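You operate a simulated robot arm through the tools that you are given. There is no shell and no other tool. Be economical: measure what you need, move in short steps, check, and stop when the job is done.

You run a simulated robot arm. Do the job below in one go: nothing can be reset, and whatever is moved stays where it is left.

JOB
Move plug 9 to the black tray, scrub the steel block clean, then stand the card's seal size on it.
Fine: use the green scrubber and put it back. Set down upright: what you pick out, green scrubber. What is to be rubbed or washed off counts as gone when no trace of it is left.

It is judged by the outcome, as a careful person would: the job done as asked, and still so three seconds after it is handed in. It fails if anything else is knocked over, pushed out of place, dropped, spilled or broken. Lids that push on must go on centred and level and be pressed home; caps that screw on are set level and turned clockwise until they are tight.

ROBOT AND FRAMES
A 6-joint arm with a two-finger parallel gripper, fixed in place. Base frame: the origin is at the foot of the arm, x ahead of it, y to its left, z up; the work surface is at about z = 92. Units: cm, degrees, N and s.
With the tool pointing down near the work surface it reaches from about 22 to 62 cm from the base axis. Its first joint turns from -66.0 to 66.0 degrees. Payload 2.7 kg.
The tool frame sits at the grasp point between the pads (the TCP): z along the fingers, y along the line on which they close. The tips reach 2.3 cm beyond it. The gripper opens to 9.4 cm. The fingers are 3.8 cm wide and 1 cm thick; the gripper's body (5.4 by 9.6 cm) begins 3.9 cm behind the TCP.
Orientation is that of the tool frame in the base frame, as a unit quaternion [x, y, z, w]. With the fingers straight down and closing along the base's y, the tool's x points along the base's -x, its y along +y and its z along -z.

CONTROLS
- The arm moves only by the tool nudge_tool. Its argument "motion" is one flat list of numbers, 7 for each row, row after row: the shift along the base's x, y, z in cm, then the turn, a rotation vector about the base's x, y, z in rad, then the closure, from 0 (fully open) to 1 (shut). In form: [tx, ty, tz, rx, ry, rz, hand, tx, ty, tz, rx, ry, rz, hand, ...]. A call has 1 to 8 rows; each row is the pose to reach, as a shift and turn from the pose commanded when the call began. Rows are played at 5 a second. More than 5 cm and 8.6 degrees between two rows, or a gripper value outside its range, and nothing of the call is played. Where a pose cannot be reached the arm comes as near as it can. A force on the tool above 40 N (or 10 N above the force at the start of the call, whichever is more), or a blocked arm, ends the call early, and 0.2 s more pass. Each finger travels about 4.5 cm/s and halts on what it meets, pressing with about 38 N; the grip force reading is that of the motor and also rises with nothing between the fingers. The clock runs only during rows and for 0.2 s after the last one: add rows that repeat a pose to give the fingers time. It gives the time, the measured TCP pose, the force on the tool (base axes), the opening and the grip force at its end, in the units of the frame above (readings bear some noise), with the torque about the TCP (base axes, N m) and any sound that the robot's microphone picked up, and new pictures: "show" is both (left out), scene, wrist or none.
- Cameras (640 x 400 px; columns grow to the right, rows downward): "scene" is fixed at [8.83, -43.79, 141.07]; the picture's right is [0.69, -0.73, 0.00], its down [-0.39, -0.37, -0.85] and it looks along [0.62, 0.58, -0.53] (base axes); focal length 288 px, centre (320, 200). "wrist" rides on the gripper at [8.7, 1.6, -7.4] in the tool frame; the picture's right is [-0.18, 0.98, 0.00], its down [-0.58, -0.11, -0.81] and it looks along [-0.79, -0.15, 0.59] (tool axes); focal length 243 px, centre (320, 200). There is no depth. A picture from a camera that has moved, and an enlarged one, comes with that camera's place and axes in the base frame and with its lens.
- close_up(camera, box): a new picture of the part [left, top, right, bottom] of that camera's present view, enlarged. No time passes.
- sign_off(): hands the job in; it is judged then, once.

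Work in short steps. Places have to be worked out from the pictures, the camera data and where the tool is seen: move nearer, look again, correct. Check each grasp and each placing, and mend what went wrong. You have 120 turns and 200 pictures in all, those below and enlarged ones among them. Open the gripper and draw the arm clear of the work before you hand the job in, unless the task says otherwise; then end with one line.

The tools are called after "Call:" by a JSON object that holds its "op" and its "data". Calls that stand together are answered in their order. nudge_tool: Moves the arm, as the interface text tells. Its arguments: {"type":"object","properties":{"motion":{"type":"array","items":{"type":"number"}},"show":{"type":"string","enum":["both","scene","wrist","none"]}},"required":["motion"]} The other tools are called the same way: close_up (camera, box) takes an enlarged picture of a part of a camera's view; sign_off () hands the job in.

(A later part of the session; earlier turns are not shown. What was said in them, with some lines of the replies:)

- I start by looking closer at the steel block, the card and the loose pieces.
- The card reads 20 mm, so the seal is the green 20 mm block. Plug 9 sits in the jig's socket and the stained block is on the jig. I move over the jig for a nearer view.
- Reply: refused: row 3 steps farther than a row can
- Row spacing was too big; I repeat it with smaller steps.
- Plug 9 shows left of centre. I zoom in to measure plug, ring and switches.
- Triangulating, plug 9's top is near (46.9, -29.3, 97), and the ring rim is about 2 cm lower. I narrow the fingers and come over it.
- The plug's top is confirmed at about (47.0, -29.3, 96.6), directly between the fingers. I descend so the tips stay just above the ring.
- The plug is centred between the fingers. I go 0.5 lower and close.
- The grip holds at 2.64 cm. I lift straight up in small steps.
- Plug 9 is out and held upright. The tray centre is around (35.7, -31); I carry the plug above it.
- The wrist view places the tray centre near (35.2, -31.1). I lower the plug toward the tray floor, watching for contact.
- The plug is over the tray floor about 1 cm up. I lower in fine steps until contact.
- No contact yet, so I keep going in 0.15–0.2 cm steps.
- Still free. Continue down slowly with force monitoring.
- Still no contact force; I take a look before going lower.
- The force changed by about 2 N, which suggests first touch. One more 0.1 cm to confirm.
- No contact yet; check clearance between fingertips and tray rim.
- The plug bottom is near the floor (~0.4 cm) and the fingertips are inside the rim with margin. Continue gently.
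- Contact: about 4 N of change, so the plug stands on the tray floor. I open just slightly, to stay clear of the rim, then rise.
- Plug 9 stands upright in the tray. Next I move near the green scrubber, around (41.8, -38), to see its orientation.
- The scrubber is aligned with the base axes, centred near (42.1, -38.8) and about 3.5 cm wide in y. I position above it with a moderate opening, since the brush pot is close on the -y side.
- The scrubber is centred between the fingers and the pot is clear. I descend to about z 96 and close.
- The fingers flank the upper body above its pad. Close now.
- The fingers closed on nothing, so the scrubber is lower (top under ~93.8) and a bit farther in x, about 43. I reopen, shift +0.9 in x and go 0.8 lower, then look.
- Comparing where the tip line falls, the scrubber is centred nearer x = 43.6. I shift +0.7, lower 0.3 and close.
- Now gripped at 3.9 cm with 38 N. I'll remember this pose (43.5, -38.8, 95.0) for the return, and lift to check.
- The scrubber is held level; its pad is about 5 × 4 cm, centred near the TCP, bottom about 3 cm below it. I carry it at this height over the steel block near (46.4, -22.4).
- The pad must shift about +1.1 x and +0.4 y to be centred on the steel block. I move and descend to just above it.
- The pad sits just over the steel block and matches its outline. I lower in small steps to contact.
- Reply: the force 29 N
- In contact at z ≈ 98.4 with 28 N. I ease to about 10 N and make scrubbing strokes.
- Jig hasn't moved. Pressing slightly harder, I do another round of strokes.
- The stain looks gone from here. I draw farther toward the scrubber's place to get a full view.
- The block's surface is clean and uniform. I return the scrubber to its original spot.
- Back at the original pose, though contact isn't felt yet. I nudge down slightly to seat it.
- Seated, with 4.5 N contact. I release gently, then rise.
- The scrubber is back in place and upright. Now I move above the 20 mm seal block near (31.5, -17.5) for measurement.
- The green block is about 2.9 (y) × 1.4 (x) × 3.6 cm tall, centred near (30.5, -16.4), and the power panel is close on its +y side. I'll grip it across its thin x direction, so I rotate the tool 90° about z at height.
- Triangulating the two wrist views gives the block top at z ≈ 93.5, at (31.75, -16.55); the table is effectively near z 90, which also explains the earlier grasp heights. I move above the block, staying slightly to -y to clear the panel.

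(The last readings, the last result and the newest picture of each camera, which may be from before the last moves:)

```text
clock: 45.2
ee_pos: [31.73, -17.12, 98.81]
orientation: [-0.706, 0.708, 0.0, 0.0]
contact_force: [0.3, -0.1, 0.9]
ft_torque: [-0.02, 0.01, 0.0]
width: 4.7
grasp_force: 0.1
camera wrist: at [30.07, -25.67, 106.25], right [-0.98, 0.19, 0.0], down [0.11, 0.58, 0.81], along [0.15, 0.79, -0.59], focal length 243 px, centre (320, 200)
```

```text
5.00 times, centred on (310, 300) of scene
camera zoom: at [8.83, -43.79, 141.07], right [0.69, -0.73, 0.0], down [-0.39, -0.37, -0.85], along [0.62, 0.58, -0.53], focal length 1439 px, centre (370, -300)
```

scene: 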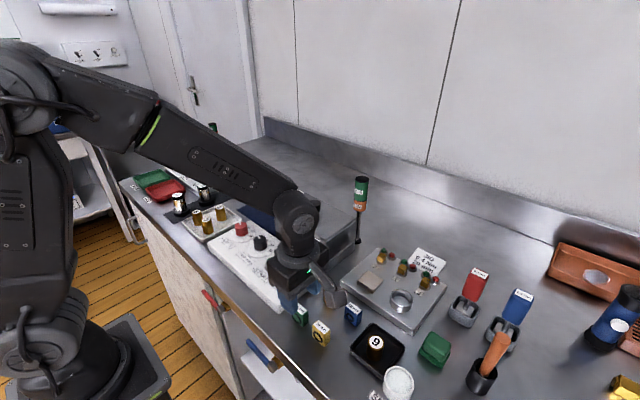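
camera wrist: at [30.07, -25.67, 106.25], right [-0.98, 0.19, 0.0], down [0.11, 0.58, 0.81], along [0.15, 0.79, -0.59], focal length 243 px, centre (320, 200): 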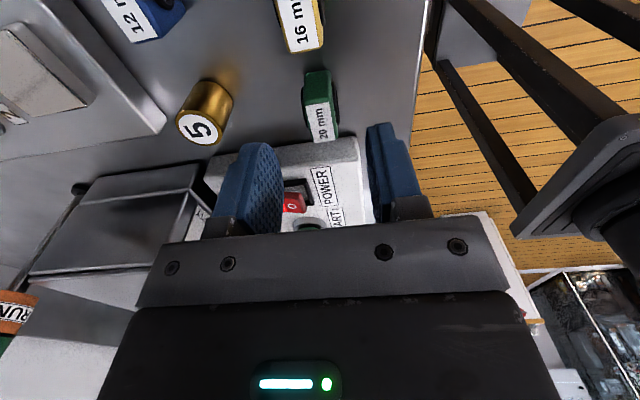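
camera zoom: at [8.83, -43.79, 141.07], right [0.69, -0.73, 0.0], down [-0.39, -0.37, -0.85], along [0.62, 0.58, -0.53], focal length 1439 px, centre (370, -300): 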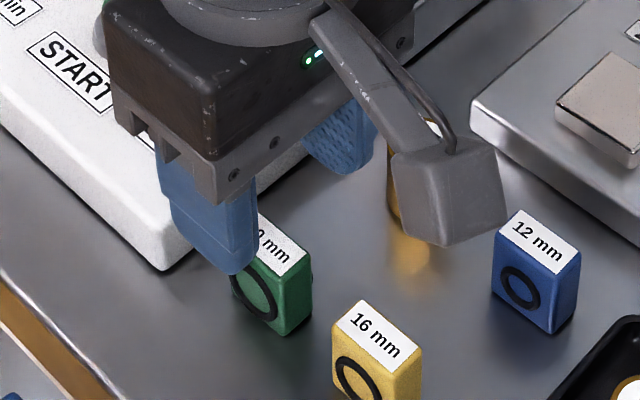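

The block is exactly centred at (31.73, -16.64), top 93.5. I descend to TCP z ≈ 94.

Call:
{"op": "nudge_tool", "data": {"motion": [0, 0, -2, 0, 0, 0, 0.5, 0, 0, -4, 0, 0, 0, 0.5, 0, 0, -4.9, 0, 0, 0, 0.5, 0, 0, -4.9, 0, 0, 0, 0.5]}}

Call:
{"op": "close_up", "data": {"camera": "wrist", "box": [220, 60, 420, 260]}}

Call:
{"op": "close_up", "data": {"camera": "scene", "box": [260, 260, 360, 340]}}

```text
clock: 46.2
ee_pos: [31.84, -17.0, 93.98]
orientation: [-0.707, 0.707, 0.0, 0.0]
contact_force: [-0.4, 0.1, -0.1]
ft_torque: [0.05, -0.02, 0.03]
width: 4.69
grasp_force: 0.1
camera wrist: at [30.03, -25.66, 101.42], right [-0.98, 0.19, 0.0], down [0.11, 0.58, 0.81], along [0.15, 0.79, -0.59], focal length 243 px, centre (320, 200)
```

scene: 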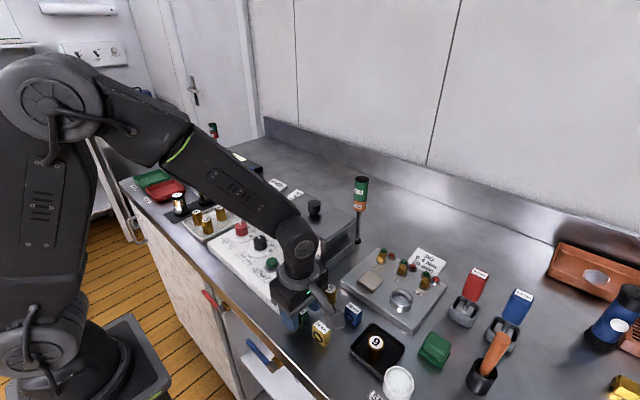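
wrist: 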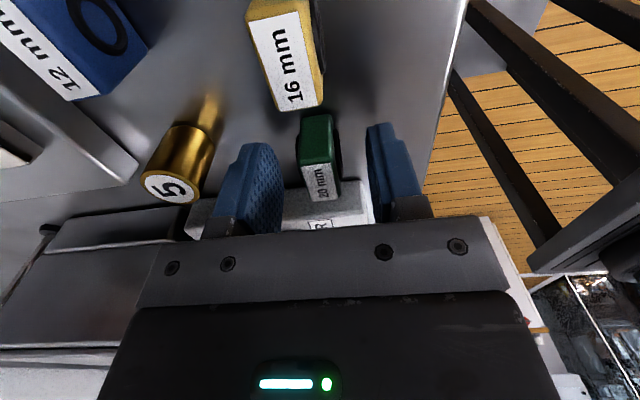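

```text
2.00 times, centred on (320, 160) of wrist
camera zoom: at [30.03, -25.66, 101.42], right [-0.98, 0.19, 0.0], down [0.11, 0.58, 0.81], along [0.15, 0.79, -0.59], focal length 485 px, centre (320, 280)
```

zoom: 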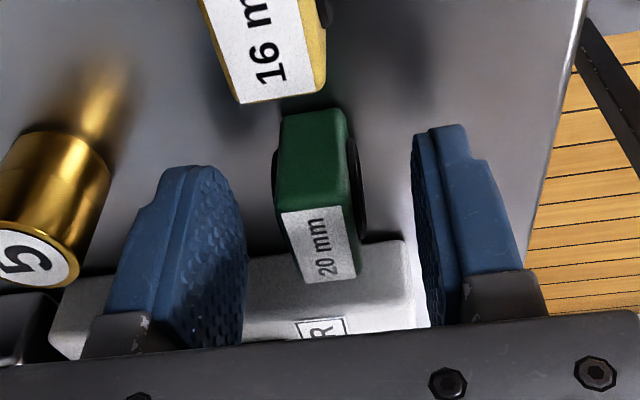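

```text
5.00 times, centred on (310, 300) of scene
camera zoom: at [8.83, -43.79, 141.07], right [0.69, -0.73, 0.0], down [-0.39, -0.37, -0.85], along [0.62, 0.58, -0.53], focal length 1439 px, centre (370, -300)
```

zoom: 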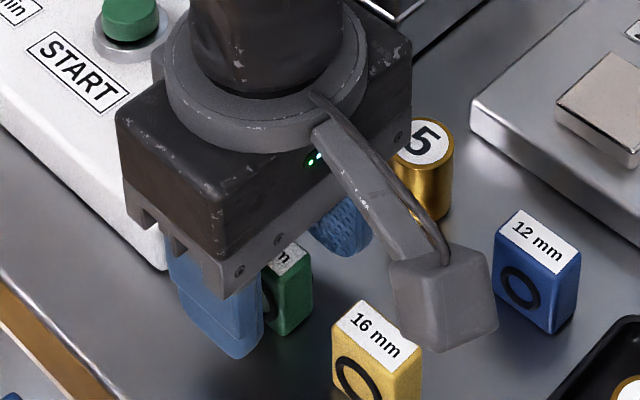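

The block sits between the fingers with clearance all round. Close.

Call:
{"op": "nudge_tool", "data": {"motion": [0, 0, -0.3, 0, 0, 0, 0.6, 0, 0, -0.3, 0, 0, 0, 0.75, 0, 0, -0.3, 0, 0, 0, 0.95, 0, 0, -0.3, 0, 0, 0, 0.95, 0, 0, -0.3, 0, 0, 0, 0.95], "show": "wrist"}}

```text
clock: 47.4
ee_pos: [31.68, -17.07, 93.74]
orientation: [-0.707, 0.708, 0.0, 0.0]
contact_force: [0.5, 1.0, -0.7]
ft_torque: [-0.01, 0.0, -0.01]
width: 1.68
grasp_force: 38.6
camera wrist: at [30.02, -25.65, 101.1], right [-0.98, 0.19, 0.0], down [0.11, 0.58, 0.81], along [0.15, 0.79, -0.59], focal length 243 px, centre (320, 200)
```

wrist: 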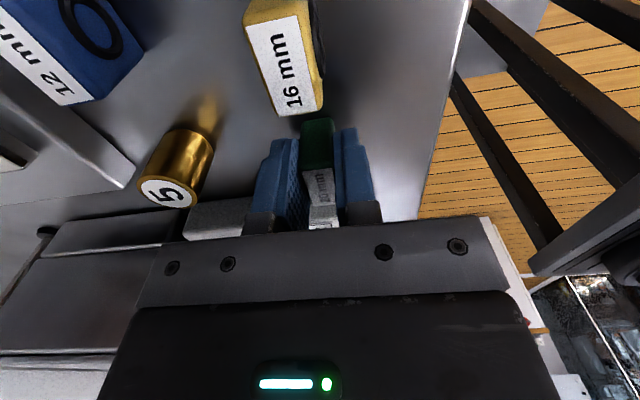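

Gripped at 1.68 cm. I lift and carry it toward the steel block, near (47.4, -22.0).

Call:
{"op": "nudge_tool", "data": {"motion": [0, 0, 1.5, 0, 0, 0, 0.95, 0, 0, 5, 0, 0, 0, 0.95, 0, 0, 9.5, 0, 0, 0, 0.95, 4, -1.3, 10.5, 0, 0, 0, 0.95, 8, -2.7, 10.5, 0, 0, 0, 0.95, 12, -4, 10.5, 0, 0, 0, 0.95, 15.7, -5.4, 10.5, 0, 0, 0, 0.95, 15.7, -5.4, 10.5, 0, 0, 0, 0.95]}}

Call:
{"op": "close_up", "data": {"camera": "wrist", "box": [220, 0, 420, 200]}}

Call:
{"op": "close_up", "data": {"camera": "scene", "box": [330, 220, 450, 310]}}

```text
clock: 49.2
ee_pos: [47.3, -22.32, 104.12]
orientation: [-0.707, 0.708, 0.001, -0.001]
contact_force: [-0.7, 0.1, 0.0]
ft_torque: [0.03, -0.01, 0.02]
width: 1.73
grasp_force: 38.1
camera wrist: at [45.57, -30.95, 111.53], right [-0.98, 0.19, 0.0], down [0.11, 0.58, 0.81], along [0.15, 0.79, -0.59], focal length 243 px, centre (320, 200)
```

scene: 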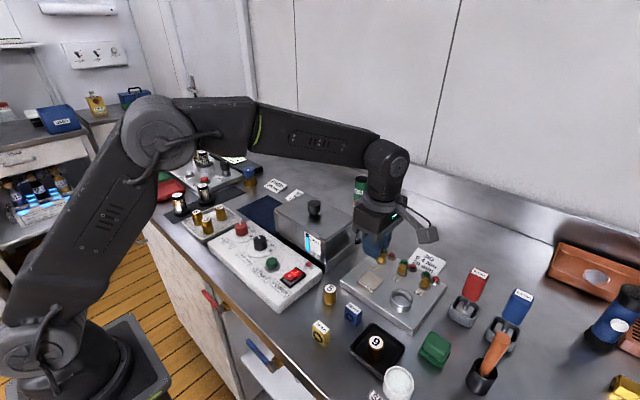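
wrist: 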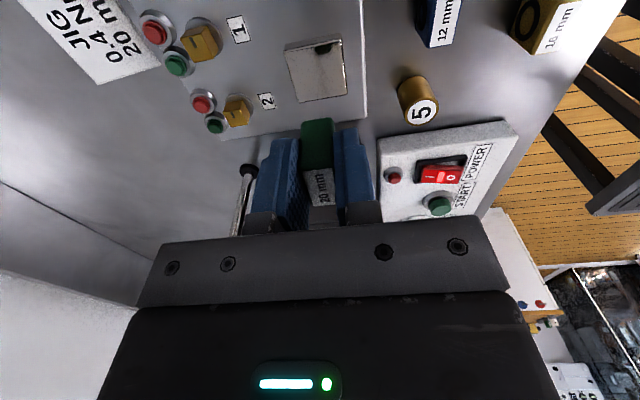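

```text
2.00 times, centred on (320, 100) of wrist
camera zoom: at [45.57, -30.95, 111.53], right [-0.98, 0.19, 0.0], down [0.11, 0.58, 0.81], along [0.15, 0.79, -0.59], focal length 485 px, centre (320, 400)
```

zoom: 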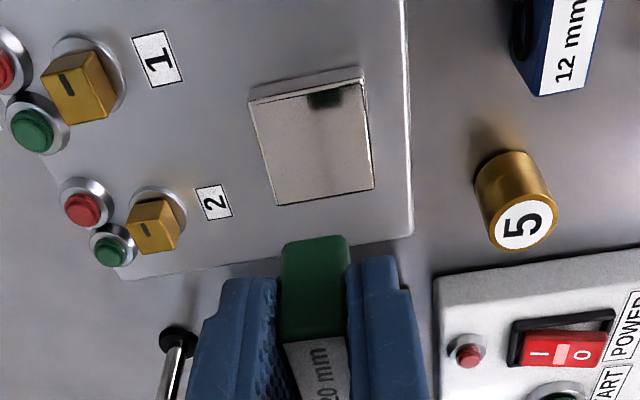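

```text
4.44 times, centred on (390, 265) of scene
camera zoom: at [8.83, -43.79, 141.07], right [0.69, -0.73, 0.0], down [-0.39, -0.37, -0.85], along [0.62, 0.58, -0.53], focal length 1279 px, centre (9, -89)
```

zoom: 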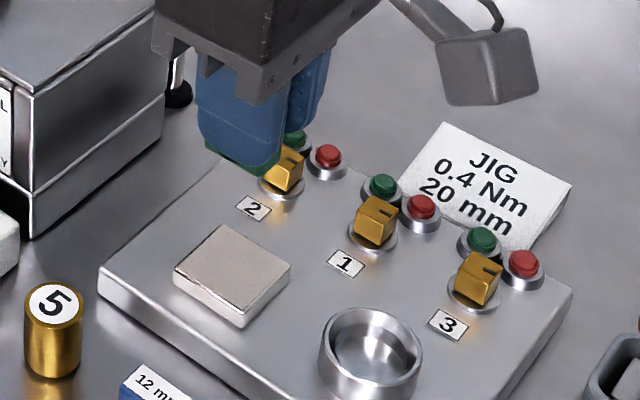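

The block is over the steel block's centre (≈47.35, -22.2). The dark patch in the wrist view looks like the reflection of the held green block, as the fixed camera shows a clean surface. I shift slightly and descend.

Call:
{"op": "nudge_tool", "data": {"motion": [0.05, -0.25, -2, 0, 0, 0, 0.95, 0.05, -0.25, -4, 0, 0, 0, 0.95, 0.05, -0.25, -5.8, 0, 0, 0, 0.95, 0.05, -0.25, -5.8, 0, 0, 0, 0.95]}}

Call:
{"op": "close_up", "data": {"camera": "scene", "box": [340, 240, 420, 300]}}

Call:
{"op": "close_up", "data": {"camera": "wrist", "box": [220, 20, 420, 220]}}

```text
clock: 50.2
ee_pos: [47.23, -22.61, 98.41]
orientation: [-0.706, 0.708, 0.0, 0.0]
contact_force: [-0.9, -0.9, 0.0]
ft_torque: [-0.03, -0.02, 0.03]
width: 1.69
grasp_force: 38.5
camera wrist: at [45.63, -31.23, 105.77], right [-0.98, 0.19, 0.0], down [0.11, 0.58, 0.81], along [0.15, 0.79, -0.59], focal length 243 px, centre (320, 200)
```

scene: 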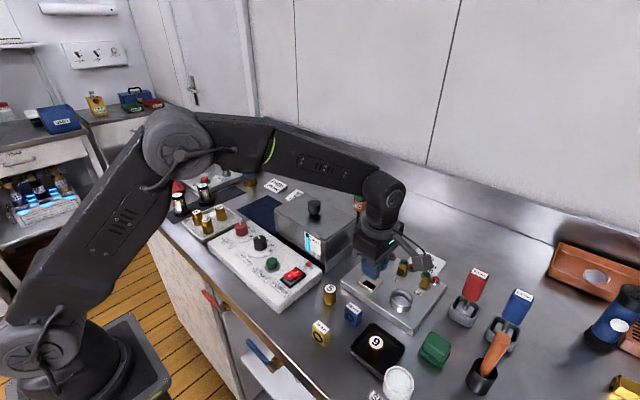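
wrist: 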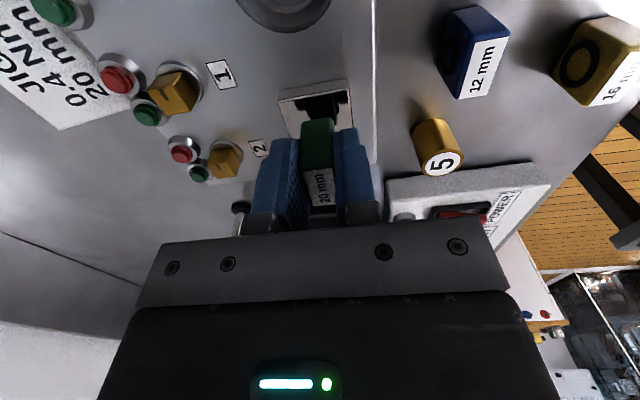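

```text
6.67 times, centred on (380, 270) of scene
camera zoom: at [8.83, -43.79, 141.07], right [0.69, -0.73, 0.0], down [-0.39, -0.37, -0.85], along [0.62, 0.58, -0.53], focal length 1918 px, centre (-80, -267)
```

zoom: 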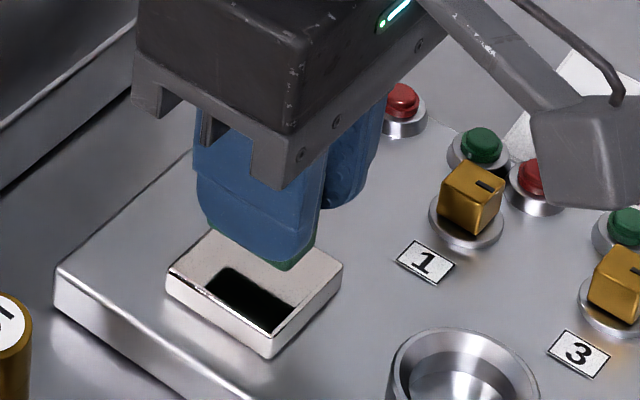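

```text
2.00 times, centred on (320, 120) of wrist
camera zoom: at [45.63, -31.23, 105.77], right [-0.98, 0.19, 0.0], down [0.11, 0.58, 0.81], along [0.15, 0.79, -0.59], focal length 485 px, centre (320, 360)
```

zoom: 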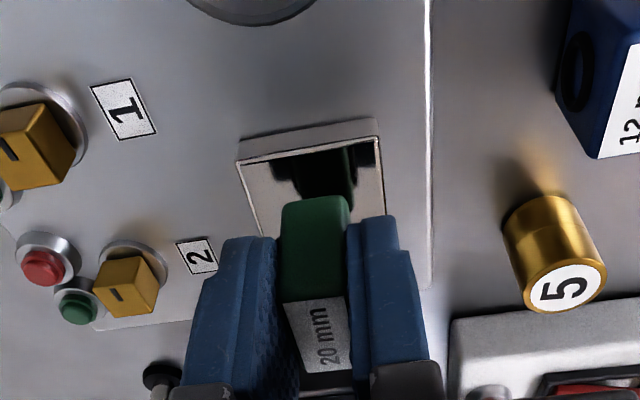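

The dark shape is clearly the block's mirror reflection, and the block is centred over the steel. I lower carefully to contact.

Call:
{"op": "nudge_tool", "data": {"motion": [0, 0, -0.4, 0, 0, 0, 0.95, 0, 0, -0.7, 0, 0, 0, 0.95, 0, 0, -1, 0, 0, 0, 0.95, 0, 0, -1, 0, 0, 0, 0.95], "show": "none"}}

Call:
{"op": "close_up", "data": {"camera": "scene", "box": [340, 240, 420, 300]}}

```text
clock: 51.2
ee_pos: [47.4, -22.67, 97.32]
orientation: [-0.706, 0.708, 0.0, 0.001]
contact_force: [-0.1, -0.2, -0.2]
ft_torque: [0.0, 0.0, 0.01]
width: 1.69
grasp_force: 37.9
```

```text
6.67 times, centred on (380, 270) of scene
camera zoom: at [8.83, -43.79, 141.07], right [0.69, -0.73, 0.0], down [-0.39, -0.37, -0.85], along [0.62, 0.58, -0.53], focal length 1918 px, centre (-80, -267)
```

zoom: 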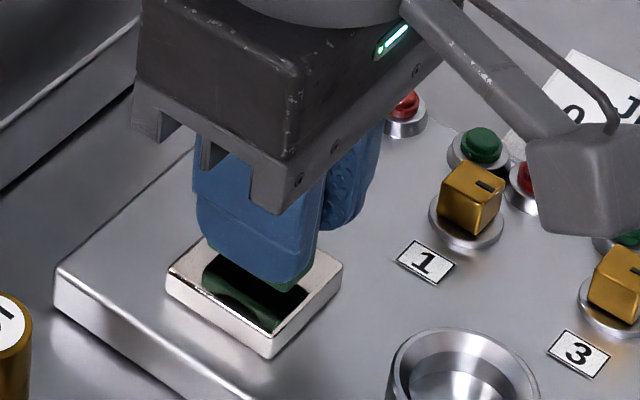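

Nearly there. I continue in 0.1 cm steps.

Call:
{"op": "nudge_tool", "data": {"motion": [0, 0, -0.1, 0, 0, 0, 0.95, 0, 0, -0.2, 0, 0, 0, 0.95, 0, 0, -0.2, 0, 0, 0, 0.95], "show": "none"}}

Call:
{"op": "nudge_tool", "data": {"motion": [0, 0, -0.1, 0, 0, 0, 0.95, 0, 0, -0.1, 0, 0, 0, 0.95], "show": "none"}}

Call:
{"op": "close_up", "data": {"camera": "scene", "box": [340, 240, 420, 300]}}

```text
clock: 52.0
ee_pos: [47.38, -22.62, 97.17]
orientation: [-0.707, 0.708, -0.001, 0.0]
contact_force: [-0.3, -0.7, -1.1]
ft_torque: [-0.02, 0.03, 0.04]
width: 1.69
grasp_force: 38.0
```

```text
clock: 52.6
ee_pos: [47.41, -22.65, 96.95]
orientation: [-0.706, 0.709, 0.0, 0.0]
contact_force: [0.0, 0.1, 0.2]
ft_torque: [0.0, 0.02, -0.06]
width: 1.72
grasp_force: 38.2
```

```text
6.67 times, centred on (380, 270) of scene
camera zoom: at [8.83, -43.79, 141.07], right [0.69, -0.73, 0.0], down [-0.39, -0.37, -0.85], along [0.62, 0.58, -0.53], focal length 1918 px, centre (-80, -267)
```

zoom: 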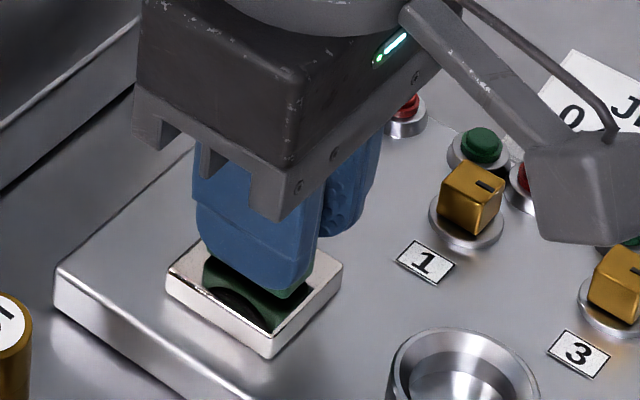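

Call:
{"op": "nudge_tool", "data": {"motion": [0, 0, -0.1, 0, 0, 0, 0.95, 0, 0, -0.1, 0, 0, 0, 0.95], "show": "none"}}

Call:
{"op": "close_up", "data": {"camera": "wrist", "box": [270, 60, 390, 160]}}

```text
clock: 53.2
ee_pos: [47.46, -22.56, 96.96]
orientation: [-0.706, 0.708, 0.0, 0.0]
contact_force: [0.3, 0.7, 0.4]
ft_torque: [-0.02, -0.01, 0.02]
width: 1.7
grasp_force: 37.8
```

```text
4.00 times, centred on (330, 110) of wrist
camera zoom: at [45.74, -31.26, 104.37], right [-0.98, 0.19, 0.0], down [0.11, 0.58, 0.81], along [0.15, 0.79, -0.59], focal length 970 px, centre (280, 560)
```

zoom: 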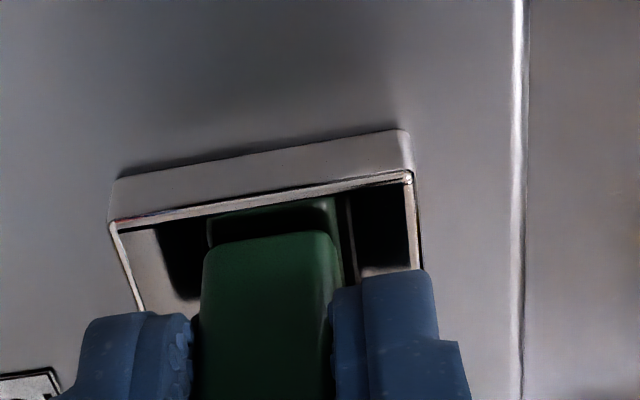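

Reflection shows a gap of about 0.25 cm remaining. Continue with fine steps.

Call:
{"op": "nudge_tool", "data": {"motion": [0, 0, -0.08, 0, 0, 0, 0.95, 0, 0, -0.15, 0, 0, 0, 0.95, 0, 0, -0.15, 0, 0, 0, 0.95], "show": "none"}}

Call:
{"op": "nudge_tool", "data": {"motion": [0, 0, -0.08, 0, 0, 0, 0.95, 0, 0, -0.08, 0, 0, 0, 0.95], "show": "none"}}

Call:
{"op": "close_up", "data": {"camera": "wrist", "box": [270, 60, 390, 160]}}

```text
clock: 54.0
ee_pos: [47.49, -22.69, 96.85]
orientation: [-0.706, 0.708, 0.0, 0.0]
contact_force: [-1.2, 1.5, 3.2]
ft_torque: [0.09, 0.05, 0.01]
width: 1.66
grasp_force: 37.7
```

```text
clock: 54.6
ee_pos: [47.55, -22.59, 96.86]
orientation: [-0.707, 0.708, -0.003, 0.0]
contact_force: [-1.7, 0.6, 11.6]
ft_torque: [0.18, 0.09, 0.01]
width: 1.67
grasp_force: 38.3
```

```text
4.00 times, centred on (330, 110) of wrist
camera zoom: at [45.77, -31.29, 104.28], right [-0.98, 0.19, 0.0], down [0.11, 0.58, 0.81], along [0.15, 0.79, -0.59], focal length 970 px, centre (280, 560)
```

zoom: 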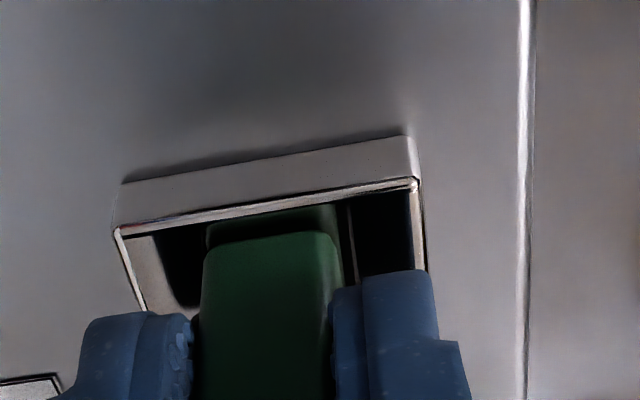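

Firm contact (11.6 N). I ease off slightly, open gently and rise straight up.

Call:
{"op": "nudge_tool", "data": {"motion": [0, 0, 0.12, 0, 0, 0, 0.95, 0, 0, 0.12, 0, 0, 0, 0.75, 0, 0, 0.12, 0, 0, 0, 0.65, 0, 0, 0.12, 0, 0, 0, 0.65, 0, 0, 2, 0, 0, 0, 0.6, 0, 0, 5, 0, 0, 0, 0.6, 0, 0, 9, 0, 0, 0, 0.6, 0, 0, 9, 0, 0, 0, 0.6]}}

Call:
{"op": "close_up", "data": {"camera": "scene", "box": [330, 230, 450, 320]}}

```text
clock: 56.4
ee_pos: [47.5, -22.52, 105.8]
orientation: [-0.707, 0.707, 0.0, 0.0]
contact_force: [-0.9, -0.4, -0.6]
ft_torque: [0.0, 0.0, 0.02]
width: 3.75
grasp_force: 0.1
camera wrist: at [45.75, -31.3, 113.21], right [-0.98, 0.19, 0.0], down [0.11, 0.58, 0.81], along [0.15, 0.79, -0.59], focal length 243 px, centre (320, 200)
```

scene: 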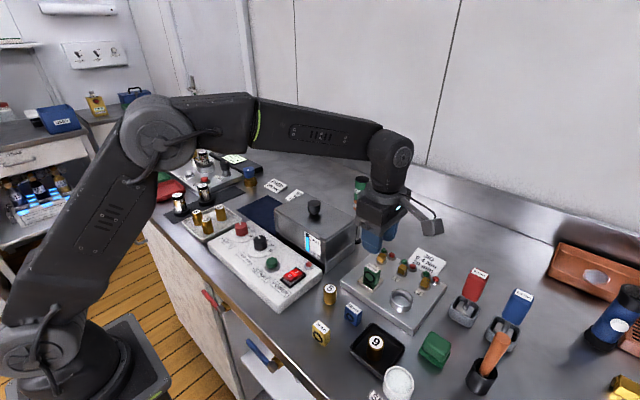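
wrist: 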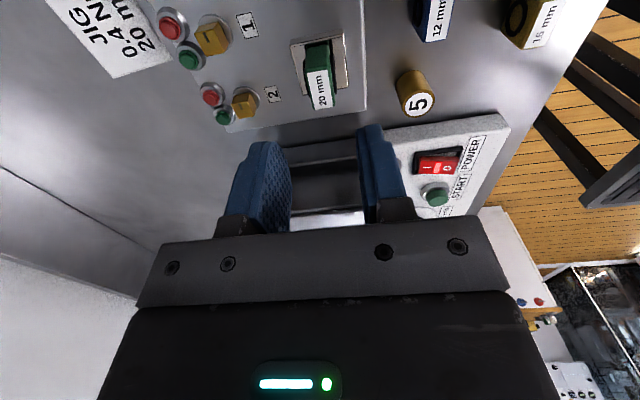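

```text
4.44 times, centred on (390, 275) of scene
camera zoom: at [8.83, -43.79, 141.07], right [0.69, -0.73, 0.0], down [-0.39, -0.37, -0.85], along [0.62, 0.58, -0.53], focal length 1279 px, centre (9, -133)
```

zoom: 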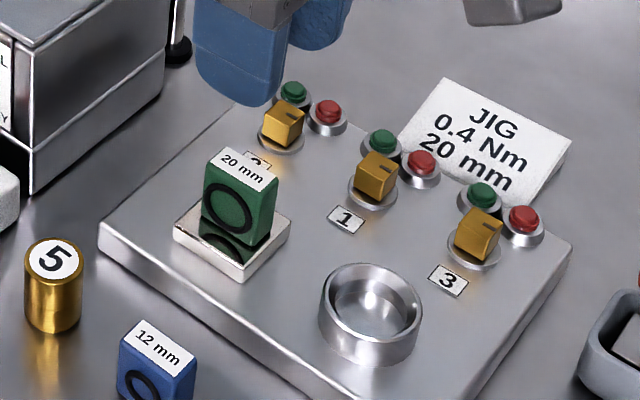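

The 20 mm seal stands upright on the clean block. I draw the arm up and back and check everything once more.

Call:
{"op": "nudge_tool", "data": {"motion": [0, 0, 4, 0, 0, 0, 0.4, -2, 0.5, 8, 0, 0, 0, 0.2, -5, 1, 11, 0, 0, 0, 0, -9, 2, 13, 0, 0, 0, 0, -13, 3, 15, 0, 0, 0, 0, -13, 3, 15, 0, 0, 0, 0]}}

Call:
{"op": "close_up", "data": {"camera": "scene", "box": [270, 230, 510, 400]}}

Call:
{"op": "close_up", "data": {"camera": "scene", "box": [350, 250, 400, 300]}}

```text
clock: 57.8
ee_pos: [34.54, -19.7, 120.78]
orientation: [-0.707, 0.707, 0.0, 0.0]
contact_force: [-1.1, 0.0, -0.6]
ft_torque: [0.0, 0.02, 0.03]
width: 9.41
grasp_force: 0.0
camera wrist: at [32.74, -28.34, 128.09], right [-0.98, 0.19, 0.0], down [0.11, 0.58, 0.81], along [0.15, 0.79, -0.59], focal length 243 px, centre (320, 200)
```

scene: 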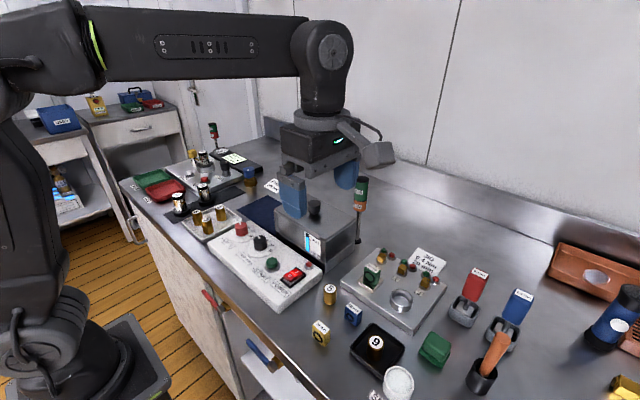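
wrist: 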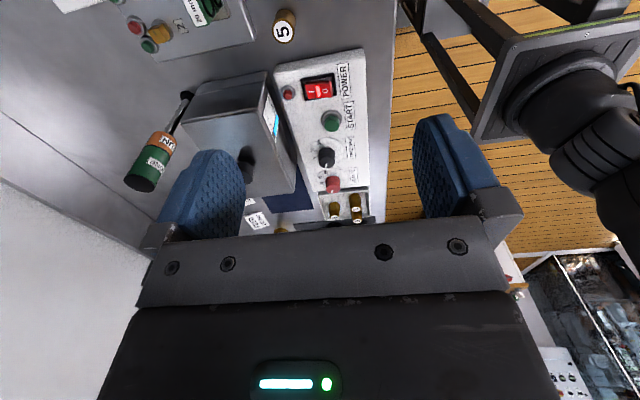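

```text
2.35 times, centred on (390, 315) of scene
camera zoom: at [8.82, -43.79, 141.07], right [0.69, -0.73, 0.0], down [-0.39, -0.37, -0.85], along [0.62, 0.58, -0.53], focal length 677 px, centre (155, -71)
```

zoom: 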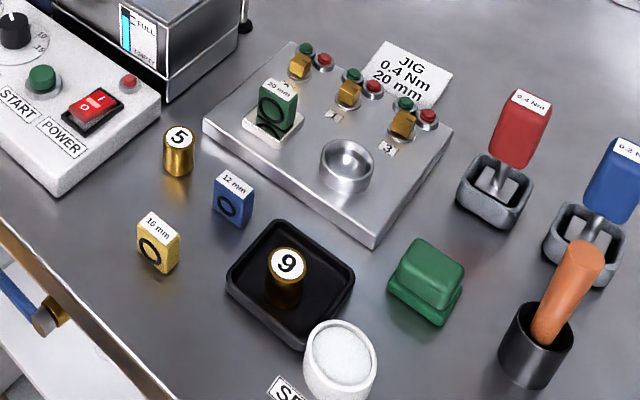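

```text
8.00 times, centred on (375, 275) of scene
camera zoom: at [8.82, -43.79, 141.07], right [0.69, -0.73, 0.0], down [-0.39, -0.37, -0.85], along [0.62, 0.58, -0.53], focal length 2302 px, centre (-120, -400)
```

zoom: 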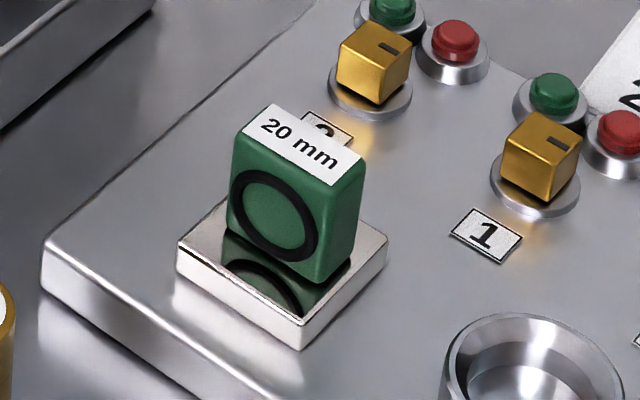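

Everything is in place: plug 9 is upright in the tray, the block is clean with the 20 mm seal on it, and the scrubber is back. I hand it in.

Call:
{"op": "sign_off", "data": {}}

```text
The job is handed in.
```

Plug 9 stands upright in the black tray, the steel block is scrubbed clean with the card's 20 mm seal standing on it, the green scrubber is back in its place, and the job is handed in.
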